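You operate a simulated robot arm through the tools that you are given. There is no shell and no other tool. Be economical: measure what you need, move in short steps, check, and stop when the job is done.

Carry out the task below with a simulated robot arm. There is one attempt and no reset: what you move stays moved.

TASK
Stack the numbered block marked "three" from the surface of the dark brown table on top of the numbered block marked "ONE".
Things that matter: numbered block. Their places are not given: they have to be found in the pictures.

It is judged by the outcome, as a careful person would: the job done as asked, and still so three seconds after it is handed in. It fails if anything else is knocked over, pushed out of place, dropped, spilled or broken.

THE ROBOT
A 7-joint arm with a two-finger parallel gripper, fixed in place. Base frame: the origin is at the foot of the arm, x ahead of it, y to its left, z up; the work surface is at about z = 0. Lengths are in cm, angles in degrees, forces in N, time in s.
With the tool pointing down near the work surface it reaches from about 24 to 62 cm from the base axis. Its first joint turns from -66.0 to 66.0 degrees. Payload 2.6 kg.
Tool frame: the origin (TCP) lies between the finger pads and is the grasp point; the fingertips stand 3 cm ahead of it; z points along the fingers, y is the line along which they close. The gripper opens to 9.4 cm. The fingers are 2.8 cm wide and 1 cm thick; the gripper's body (5 by 9.6 cm) begins 5.5 cm behind the TCP.
Orientation is that of the tool frame in the base frame, as [roll, pitch, yaw] about the fixed x, y, z axes, in that order (R = Rz(yaw) Ry(pitch) Rx(roll)). With the fingers straight down and closing along the base's y, the tool's x points along the base's -x, its y along +y and its z along -z.

THE INTERFACE
- The arm moves only by the tool move_arm. Its argument "series" is a list of rows, each an object (a shift or turn left out is 0, a gripper value left out holds the last) with "slide": the shift along the tool's x, y, z in m, a list of three; "spin": the turn about the tool's z in degrees; "claw": the finger opening in m, from 0 to 0.094. In form: [{"slide": [dx, dy, dz], "spin": spin, "claw": claw}, ...]. A call has 1 to 12 rows; each row shifts and turns the commanded pose from where the row before left it, along the tool's axes as they then stand. A row lasts 0.2 s, in which the tool goes at most 5 cm and 8.6 degrees; a call with a longer step from one row to the next is refused whole, and so is a gripper value outside its range. A pose out of reach is approached as far as the arm can. The call stops where the force on the tool passes 40 N (or 10 N more than at its start, if that is more) or the arm is blocked; 0.2 s more then pass. The fingers move at their own pace (about 7.2 cm/s each) and stop on an object; they squeeze with about 36 N. The grip force told is the motor's: it shows also when the fingers shut on nothing. Time passes only in rows, and 0.2 s behind the last, so rows that do not move let the fingers close. It gives the time, the measured TCP pose, the force on the tool (base axes), the opening and the grip force at its end, in the units of the frame above (readings bear some noise).
- Cameras (640 x 400 px; columns grow to the right, rows downward): "scene" is fixed at [2.82, 43.92, 54.76]; the picture's right is [-0.78, -0.62, 0.00], its down [-0.46, 0.57, -0.68] and it looks along [0.42, -0.53, -0.73] (base axes); focal length 345 px, centre (320, 200). "wrist" rides on the gripper at [-3.7, 0, -5.8] in the tool frame; the picture's right is [0.00, -1.00, 0.00], its down [0.97, 0.00, -0.24] and it looks along [0.24, 0.00, 0.97] (tool axes); focal length 218 px, centre (320, 200).
- snapshot(camera): a new picture of that camera. No time passes.
- measure_at(camera, pixels): for up to 12 pixels [column, row] of the newest picture of that camera ("zoom" is the newest enlarged one), the place [x, y, z] in the base frame of the surface seen there, good to about 0.3 cm. No time passes.
- zoom(camera, box): a new picture of the part [left, top, right, bottom] of that camera's present view, enlarged. No time passes.
- job_done(): hands the job in; it is judged then, once.

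Work in short steps. Measure before you move; look again where a grasp or a placing could have gone wrong, and mend it. You have 60 turns and 30 pictures in all, the two below and enlarged ones among them. Open the gripper and draw the arm clear of the work before you hand the job in, unless the task says otherwise; then end with one line.

The tools are called after "Emit:" as name(argument=value, ...) on one line, values as JSON. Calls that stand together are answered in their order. move_arm: Moves the arm, as the interface text tells. Its arguments: {"type":"object","properties":{"series":{"type":"array","items":{"type":"object","properties":{"slide":{"type":"array","items":{"type":"number"}},"spin":{"type":"number"},"claw":{"type":"number"}}}}},"required":["series"]} The other tools are called the same way: snapshot (camera) takes a picture; measure_at (camera, pixels) gives the place of the surface under pixels of a picture; zoom (camera, box) takes an enlarged picture of a part of a camera's view; job_done () hands the job in.

At the start:

```text
time_s: 0.0
position: [30.14, 24.6, 26.95]
tcp_rot: [-179.9, 0.0, 180.0]
ft_force: [-0.1, -0.2, 0.0]
grip_width: 9.38
gripper_force: 0.1
```

scene: 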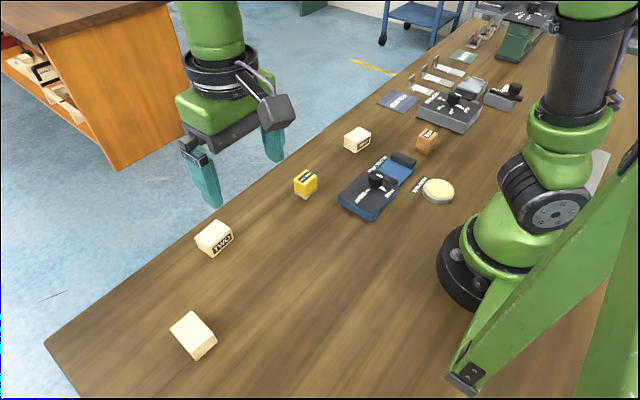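
wrist: 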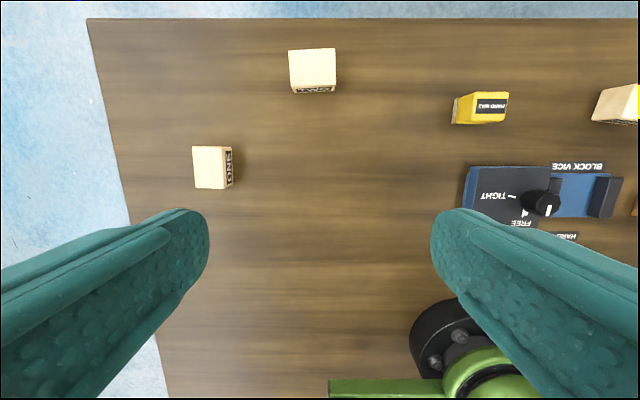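

The blocks are at scene (193,335) (ONE per the wrist view), (214,238) TWO, and (357,139), which is probably three. I zoom in to identify them and measure.

Emit:
zoom(camera="scene", box=[280, 110, 440, 210])

Emit:
zoom(camera="scene", box=[140, 200, 300, 380])

Emit:
measure_at(camera="scene", pixels=[[355, 133], [344, 133], [359, 127], [371, 133], [356, 141], [192, 330], [172, 327], [192, 313], [214, 335], [195, 348], [214, 236], [250, 300]])

```text
4.00 times, centred on (360, 160) of scene
```

zoom: 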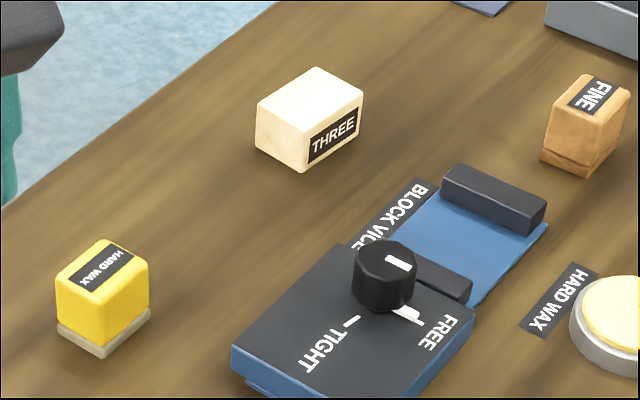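

```text
2.22 times, centred on (220, 290) of scene
```

zoom: 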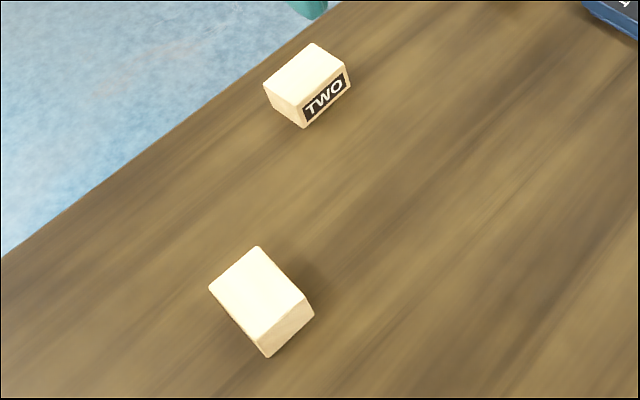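

```text
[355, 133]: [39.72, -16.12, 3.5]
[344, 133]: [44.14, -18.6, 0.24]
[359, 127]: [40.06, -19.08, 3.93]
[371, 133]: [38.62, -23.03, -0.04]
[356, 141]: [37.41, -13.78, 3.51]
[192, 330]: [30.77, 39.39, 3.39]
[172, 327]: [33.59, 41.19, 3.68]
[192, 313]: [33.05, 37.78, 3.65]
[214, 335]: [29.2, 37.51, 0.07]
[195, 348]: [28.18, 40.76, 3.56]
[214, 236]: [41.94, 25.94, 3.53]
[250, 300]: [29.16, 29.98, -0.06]
```

Three is confirmed at scene (357,139), and its top is at about z=3.5. I move above it at the current height and look with the wrist camera.

Emit:
move_arm(series=[{"slide": [-0.008, -0.042, 0]}, {"slide": [-0.008, -0.042, 0]}, {"slide": [-0.008, -0.042, 0]}, {"slide": [-0.008, -0.042, 0]}, {"slide": [-0.008, -0.042, 0]}, {"slide": [-0.008, -0.042, 0]}, {"slide": [-0.008, -0.042, 0]}, {"slide": [-0.008, -0.042, 0]}, {"slide": [-0.008, -0.042, 0]}, {"slide": [-0.008, -0.042, 0]}, {}, {}])

Emit:
snapshot(camera="wrist")

```text
time_s: 2.6
position: [38.25, -17.35, 26.84]
tcp_rot: [180.0, 0.0, -180.0]
ft_force: [-0.2, 0.3, -0.3]
grip_width: 9.37
gripper_force: 0.1
```

```text
25 pictures are left
```

wrist: 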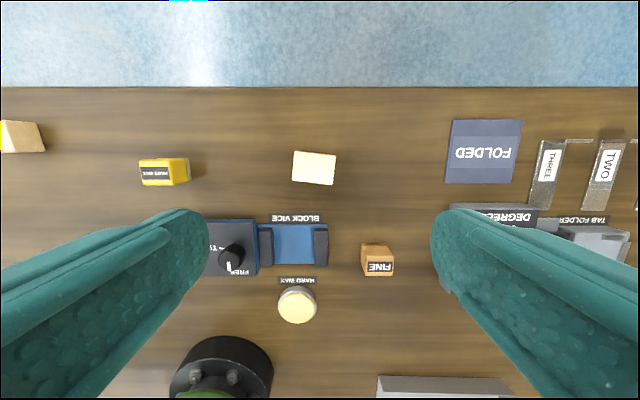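

Block three shows at wrist (314,168), turned by a few degrees. I zoom in for its corners.

Emit:
zoom(camera="wrist", box=[274, 143, 354, 193])

Emit:
measure_at(camera="wrist", pixels=[[314, 167], [297, 153], [334, 157], [331, 184], [294, 179]])

```text
8.00 times, centred on (314, 168) of wrist
```

zoom: 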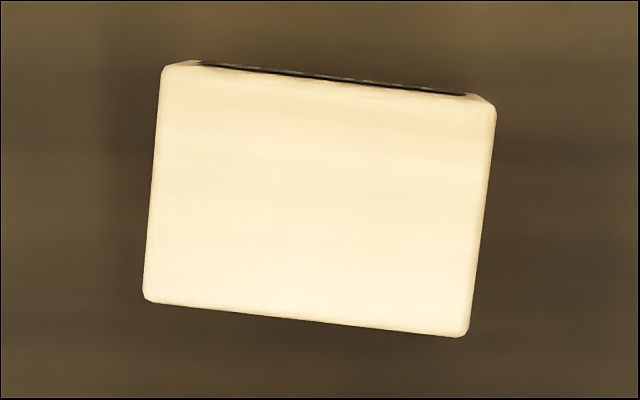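

```text
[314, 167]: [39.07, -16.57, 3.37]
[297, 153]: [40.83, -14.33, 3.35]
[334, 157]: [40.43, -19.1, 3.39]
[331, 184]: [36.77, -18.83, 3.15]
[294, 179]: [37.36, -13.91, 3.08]
```

Three is about 5 cm long in y and 3.7 cm in x, centred near (38.9, -16.55) and turned about -6° in yaw. I centre over it, turn +6° and go down partway with the fingers open.

Emit:
move_arm(series=[{"slide": [-0.0065, 0.008, 0]}, {"spin": 6}, {"slide": [0, 0, 0.04]}, {"slide": [0, 0, 0.04]}, {"slide": [0, 0, 0.04]}, {"slide": [0, 0, 0.03]}, {}, {}])

Emit:
snapshot(camera="wrist")

```text
time_s: 4.4
position: [38.86, -16.7, 11.85]
tcp_rot: [180.0, 0.0, 174.0]
ft_force: [0.6, -0.5, 0.3]
grip_width: 9.38
gripper_force: 0.1
```

```text
23 pictures are left
```

wrist: 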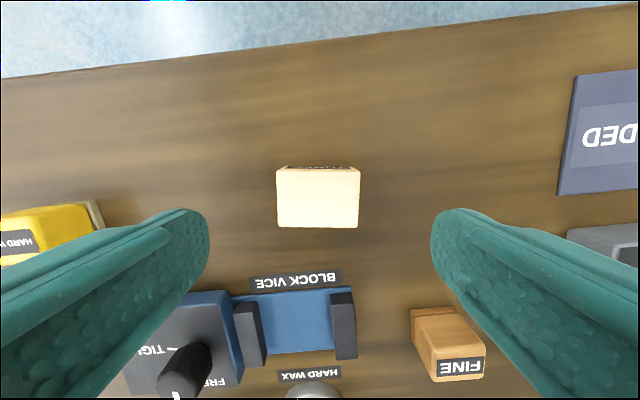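

The block is now square to the gripper and centred at column 318. I check its fore-aft position, since the yellow block and FINE are well off to the sides.

Emit:
measure_at(camera="wrist", pixels=[[318, 172], [318, 224], [318, 198], [280, 198], [356, 198], [100, 215], [440, 315]])

```text
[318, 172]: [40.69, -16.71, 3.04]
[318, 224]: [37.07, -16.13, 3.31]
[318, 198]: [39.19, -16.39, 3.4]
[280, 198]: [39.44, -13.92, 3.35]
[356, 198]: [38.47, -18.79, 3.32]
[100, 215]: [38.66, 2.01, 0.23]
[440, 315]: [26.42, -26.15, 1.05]
```

The centre is at about (38.9, -16.45), which matches the TCP. I go down to z≈3.7 and close.

Emit:
move_arm(series=[{"slide": [0, 0.002, 0.03]}, {"slide": [0, 0, 0.03]}, {"slide": [0, 0, 0.0215]}, {}, {}, {"claw": 0.03}, {"claw": 0.03}, {"claw": 0.03}, {"claw": 0.03}, {"claw": 0.03}])

```text
time_s: 6.6
position: [38.85, -16.37, 3.63]
tcp_rot: [179.9, 0.0, 174.1]
ft_force: [0.4, 0.3, -0.9]
grip_width: 5.91
gripper_force: 35.7
```

The grip is on at 5.9 cm and 36 N. I lift.

Emit:
move_arm(series=[{"slide": [0, 0, -0.01]}, {"slide": [0, 0, -0.03]}, {"slide": [0, 0, -0.04]}, {"slide": [0, 0, -0.04]}, {"slide": [0, 0, -0.04]}, {"slide": [0, 0, -0.02]}, {}, {}])

Emit:
snapshot(camera="wrist")

```text
time_s: 8.4
position: [38.77, -16.32, 21.75]
tcp_rot: [179.9, 0.1, 174.0]
ft_force: [0.3, 0.3, -0.2]
grip_width: 5.89
gripper_force: 36.2
```

```text
22 pictures are left
```

wrist: 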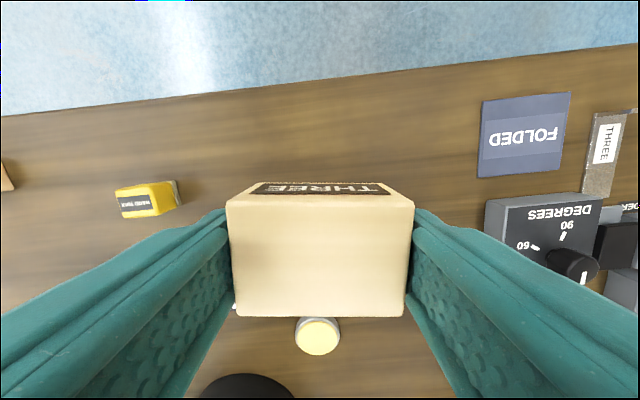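

The block is held level. Before travelling I measure ONE precisely in the scene view and where the held block sits relative to the TCP.

Emit:
measure_at(camera="wrist", pixels=[[320, 199], [320, 250], [320, 312], [234, 250], [406, 250]])

Emit:
zoom(camera="scene", box=[152, 304, 232, 364])

```text
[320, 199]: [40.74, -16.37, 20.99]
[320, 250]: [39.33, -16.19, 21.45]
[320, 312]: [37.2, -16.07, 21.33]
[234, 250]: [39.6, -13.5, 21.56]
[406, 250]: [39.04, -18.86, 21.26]
```

```text
6.67 times, centred on (192, 334) of scene
```

zoom: 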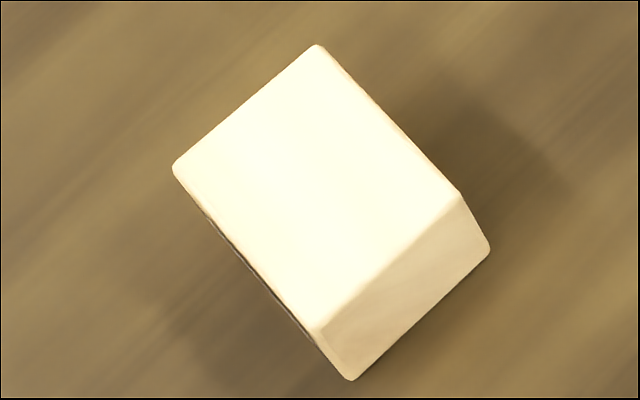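

Emit:
measure_at(camera="zoom", pixels=[[316, 60], [190, 168], [445, 198], [318, 312], [317, 185], [253, 114], [382, 255], [254, 240], [380, 129]])

```text
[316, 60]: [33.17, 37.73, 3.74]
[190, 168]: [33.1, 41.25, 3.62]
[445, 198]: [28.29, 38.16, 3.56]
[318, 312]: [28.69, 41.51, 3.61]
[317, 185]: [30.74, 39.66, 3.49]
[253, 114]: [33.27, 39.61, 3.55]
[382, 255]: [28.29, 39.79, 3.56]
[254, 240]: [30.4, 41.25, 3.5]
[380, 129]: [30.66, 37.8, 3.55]
```

ONE is centred at about (30.8, 39.65), its top is at 3.55 and its yaw is about -4°, which suits the present grip. I carry the block there at height, in two calls.

Emit:
move_arm(series=[{"slide": [0.0066, 0.0261, 0]}, {"slide": [0.0066, 0.0261, 0]}, {"slide": [0.0066, 0.0261, 0]}, {"slide": [0.0066, 0.0261, 0]}, {"slide": [0.0066, 0.0261, 0]}, {"slide": [0.0066, 0.0261, 0]}, {"slide": [0.0066, 0.0261, 0]}, {"slide": [0.0066, 0.0261, 0]}, {"slide": [0.0066, 0.0261, 0]}, {"slide": [0.0066, 0.0261, 0]}, {"slide": [0.0066, 0.0261, 0]}, {"slide": [0.0066, 0.0261, 0]}])

Emit:
move_arm(series=[{"slide": [0.0066, 0.0261, 0]}, {"slide": [0.0066, 0.0261, 0]}, {"slide": [0.0066, 0.0261, 0]}, {"slide": [0.0066, 0.0261, 0]}, {"slide": [0.0066, 0.0261, 0]}, {"slide": [0.0066, 0.0261, 0]}, {"slide": [0.0066, 0.0261, 0]}, {"slide": [0.0066, 0.0261, 0]}, {"slide": [0.0066, 0.0261, 0]}, {}, {}])

Emit:
snapshot(camera="scene")

```text
time_s: 11.0
position: [34.21, 15.54, 21.69]
tcp_rot: [-179.9, 0.0, 173.9]
ft_force: [-0.2, 0.7, -0.5]
grip_width: 5.92
gripper_force: 35.9
```

```text
time_s: 13.4
position: [30.76, 39.53, 21.64]
tcp_rot: [180.0, 0.0, 174.1]
ft_force: [-0.2, -0.2, -0.7]
grip_width: 5.92
gripper_force: 35.8
```

```text
20 pictures are left
```

scene: 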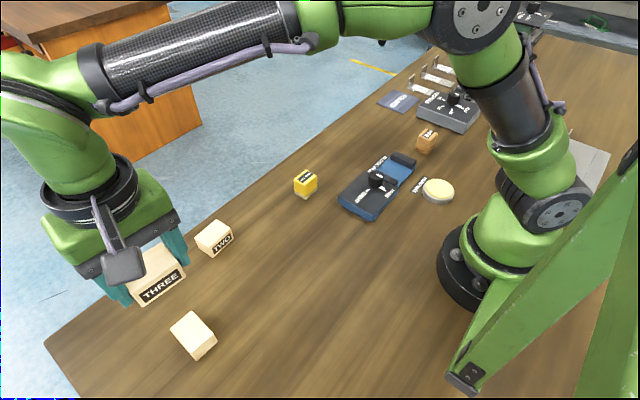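

The arm is above ONE with three held, and TWO is well clear. I go down to about 1.3 cm above contact and check.

Emit:
move_arm(series=[{"slide": [0.001, 0.001, 0.03], "spin": -1.7}, {"slide": [0, 0, 0.035]}, {"slide": [0, 0, 0.035]}, {"slide": [0, 0, 0.031]}, {}, {}])

Emit:
zoom(camera="scene", box=[120, 260, 280, 380])

Emit:
snapshot(camera="wrist")

```text
time_s: 14.8
position: [30.68, 39.65, 8.7]
tcp_rot: [179.9, -0.1, 175.7]
ft_force: [0.2, -0.1, -0.2]
grip_width: 5.53
gripper_force: 36.0
```

```text
3.33 times, centred on (200, 320) of scene
```

zoom: 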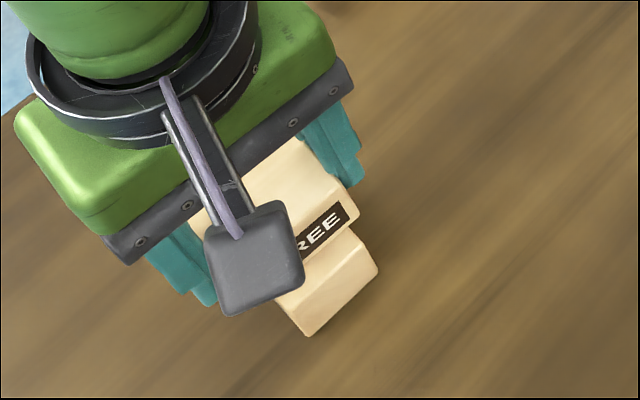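

```text
18 pictures are left
```

wrist: 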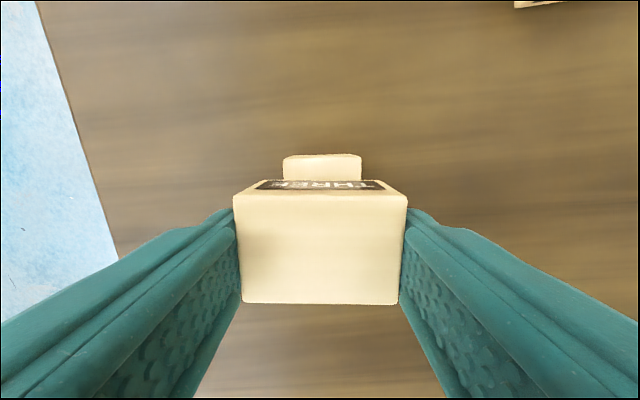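

ONE shows centred at column 321 under three, but the grip width fell from 5.9 to 5.5. I check whether the block has shifted or tilted.

Emit:
measure_at(camera="wrist", pixels=[[320, 199], [320, 250], [320, 298], [245, 210], [397, 210], [250, 295], [392, 295], [290, 158], [356, 158], [320, 165]])

Emit:
zoom(camera="wrist", box=[220, 140, 420, 320])

```text
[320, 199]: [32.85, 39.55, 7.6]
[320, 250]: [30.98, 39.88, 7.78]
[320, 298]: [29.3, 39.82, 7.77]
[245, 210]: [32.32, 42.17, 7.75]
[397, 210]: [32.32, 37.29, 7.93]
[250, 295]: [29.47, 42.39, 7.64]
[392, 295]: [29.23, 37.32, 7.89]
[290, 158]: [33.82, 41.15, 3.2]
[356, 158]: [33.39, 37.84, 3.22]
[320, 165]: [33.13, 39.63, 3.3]
```

```text
2.22 times, centred on (320, 230) of wrist
```

zoom: 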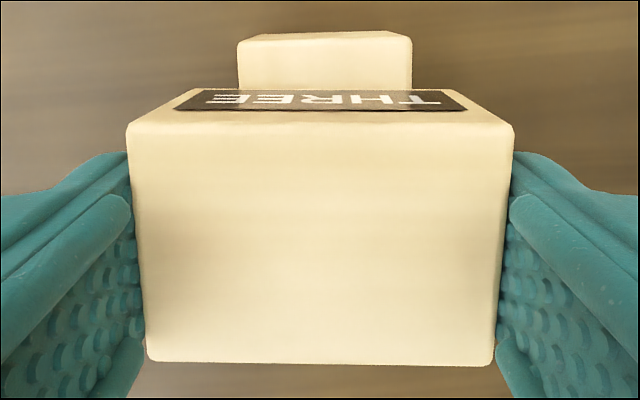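

The block has slipped about 0.5 cm down in the pads but is still level and centred at about (31.0, 39.8) over ONE. Its bottom should be about 0.7 cm above ONE, so I lower in small steps.

Emit:
move_arm(series=[{"slide": [0.001, -0.001, 0.002]}, {"slide": [0, 0, 0.002]}, {"slide": [0, 0, 0.001]}, {}, {}])

```text
time_s: 16.0
position: [30.54, 39.62, 8.17]
tcp_rot: [179.9, 0.0, 175.8]
ft_force: [0.5, 0.3, -1.1]
grip_width: 5.51
gripper_force: 36.0
```

Emit:
move_arm(series=[{"slide": [0, 0, 0.001]}, {"slide": [0, 0, 0.001]}, {}, {}])

Emit:
snapshot(camera="wrist")

```text
time_s: 17.0
position: [30.53, 39.62, 7.91]
tcp_rot: [180.0, -0.1, 175.6]
ft_force: [0.5, 0.3, -0.4]
grip_width: 5.5
gripper_force: 36.1
```

```text
16 pictures are left
```

wrist: 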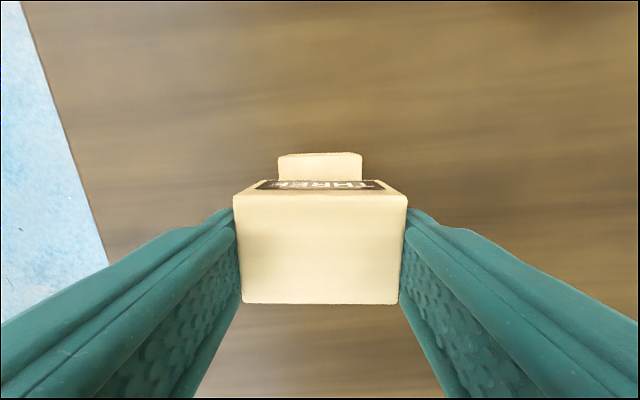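

No contact force yet, so I keep lowering by millimetres.

Emit:
move_arm(series=[{"slide": [0, 0, 0.001]}, {}, {}])

Emit:
measure_at(camera="wrist", pixels=[[320, 200], [320, 250], [320, 298], [260, 250], [380, 250], [320, 160]])

```text
time_s: 17.8
position: [30.62, 39.7, 7.81]
tcp_rot: [-180.0, -0.1, 175.7]
ft_force: [-0.3, -0.3, -0.9]
grip_width: 5.46
gripper_force: 35.9
```

```text
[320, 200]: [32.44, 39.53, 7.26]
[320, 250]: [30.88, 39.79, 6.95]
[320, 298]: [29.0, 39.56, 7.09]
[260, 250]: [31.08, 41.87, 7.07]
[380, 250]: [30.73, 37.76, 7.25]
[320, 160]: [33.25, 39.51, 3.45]
```

The top is at about 7.1 cm and contact is due at about 7.0.

Emit:
move_arm(series=[{"slide": [0, 0, 0.001]}, {}, {}])

```text
time_s: 18.6
position: [30.46, 39.68, 7.62]
tcp_rot: [-180.0, 0.0, 175.7]
ft_force: [0.1, -1.1, -0.6]
grip_width: 5.5
gripper_force: 36.1
```

Emit:
move_arm(series=[{"slide": [0, 0, 0.001]}, {}, {}])

Emit:
zoom(camera="scene", box=[160, 290, 240, 350])

```text
time_s: 19.4
position: [30.57, 39.66, 7.51]
tcp_rot: [-179.9, 0.0, 175.7]
ft_force: [-0.5, 0.3, -0.3]
grip_width: 5.47
gripper_force: 36.2
```

```text
6.67 times, centred on (200, 320) of scene
```

zoom: 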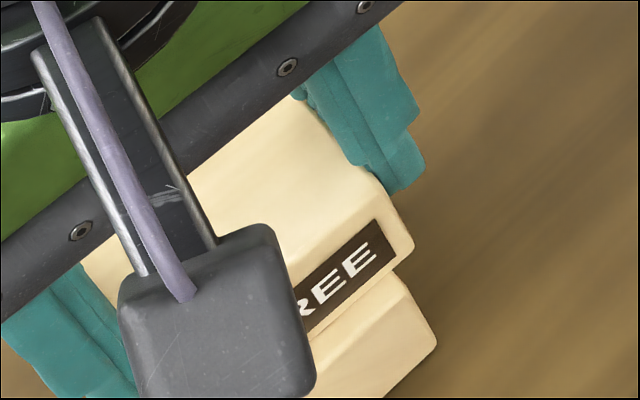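

Emit:
move_arm(series=[{"slide": [0, 0, 0.001]}, {}, {}])

Emit:
snapshot(camera="wrist")

Emit:
measure_at(camera="wrist", pixels=[[320, 205], [320, 230], [320, 250], [320, 270], [320, 295], [260, 230], [380, 230], [260, 270], [380, 270], [320, 160]])

```text
time_s: 20.2
position: [30.48, 39.66, 7.58]
tcp_rot: [179.9, 0.1, 175.7]
ft_force: [0.1, -0.6, 6.0]
grip_width: 5.5
gripper_force: 35.8
```

```text
14 pictures are left
```

wrist: 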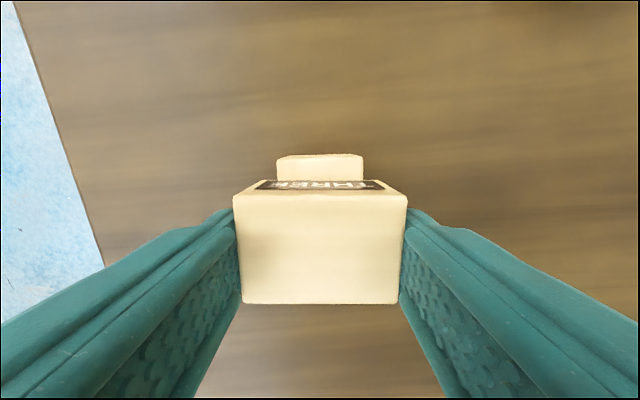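

```text
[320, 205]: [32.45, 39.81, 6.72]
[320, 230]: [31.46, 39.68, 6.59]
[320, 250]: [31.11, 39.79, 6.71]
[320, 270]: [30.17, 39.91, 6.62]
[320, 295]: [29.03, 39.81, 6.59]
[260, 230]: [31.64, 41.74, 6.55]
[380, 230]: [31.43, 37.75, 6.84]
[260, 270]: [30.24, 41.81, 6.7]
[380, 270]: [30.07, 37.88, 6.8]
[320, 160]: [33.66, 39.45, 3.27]
```

Contact: 6 N upward and the block top at about 6.7 cm, centred over ONE. I open the gripper slowly, then fully.

Emit:
move_arm(series=[{"claw": 0.058}, {"claw": 0.062}, {"claw": 0.07}, {"claw": 0.08}, {"claw": 0.09}, {}, {}])

Emit:
snapshot(camera="wrist")

```text
time_s: 21.8
position: [30.54, 39.59, 7.52]
tcp_rot: [180.0, 0.0, 175.7]
ft_force: [-1.0, 0.5, 0.0]
grip_width: 9.02
gripper_force: 0.1
```

```text
13 pictures are left
```

wrist: 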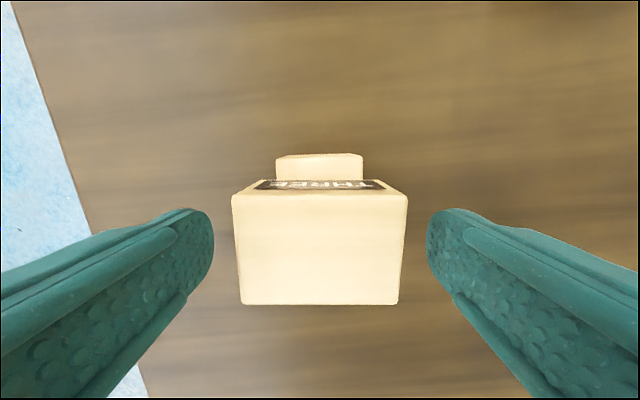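

The fingers are clear on both sides and three rests on ONE. I go straight up, then aside toward the start pose.

Emit:
move_arm(series=[{"slide": [0, 0, -0.02]}, {"slide": [0, 0, -0.04]}, {"slide": [0, 0, -0.04]}, {"slide": [0, 0, -0.04]}, {"slide": [0, 0, -0.04]}, {"slide": [0, -0.04, 0]}, {"slide": [0, -0.04, 0]}, {"slide": [0, -0.04, 0]}, {"slide": [0, -0.04, 0]}, {"slide": [0, -0.04, 0]}, {}, {}])

Emit:
snapshot(camera="scene")

Emit:
snapshot(camera="wrist")

```text
time_s: 24.4
position: [29.05, 19.6, 25.49]
tcp_rot: [-179.9, 0.0, 175.6]
ft_force: [0.1, 0.2, 0.1]
grip_width: 9.04
gripper_force: 0.1
```

```text
12 pictures are left
```

scene: 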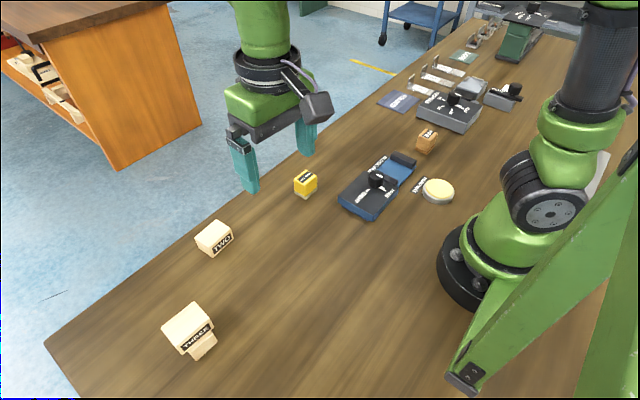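

```text
11 pictures are left
```

wrist: 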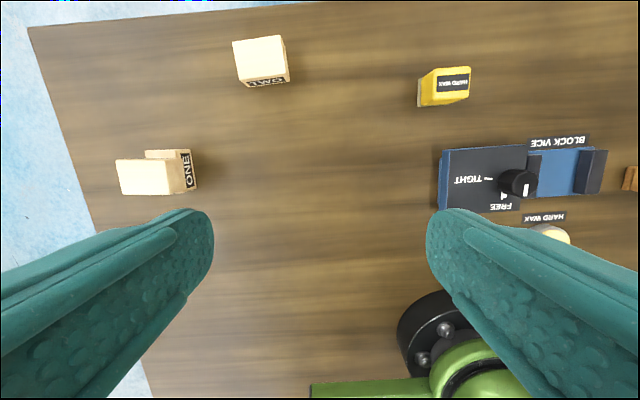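

Three rests crosswise and level on ONE, nothing else has moved, and the arm is clear with the gripper open, so I hand the job in.

Emit:
job_done()

```text
The job is handed in.
```

The block marked "three" is now stacked on the block marked "ONE", sitting level and crosswise on it, and the last pictures show everything else in its place.
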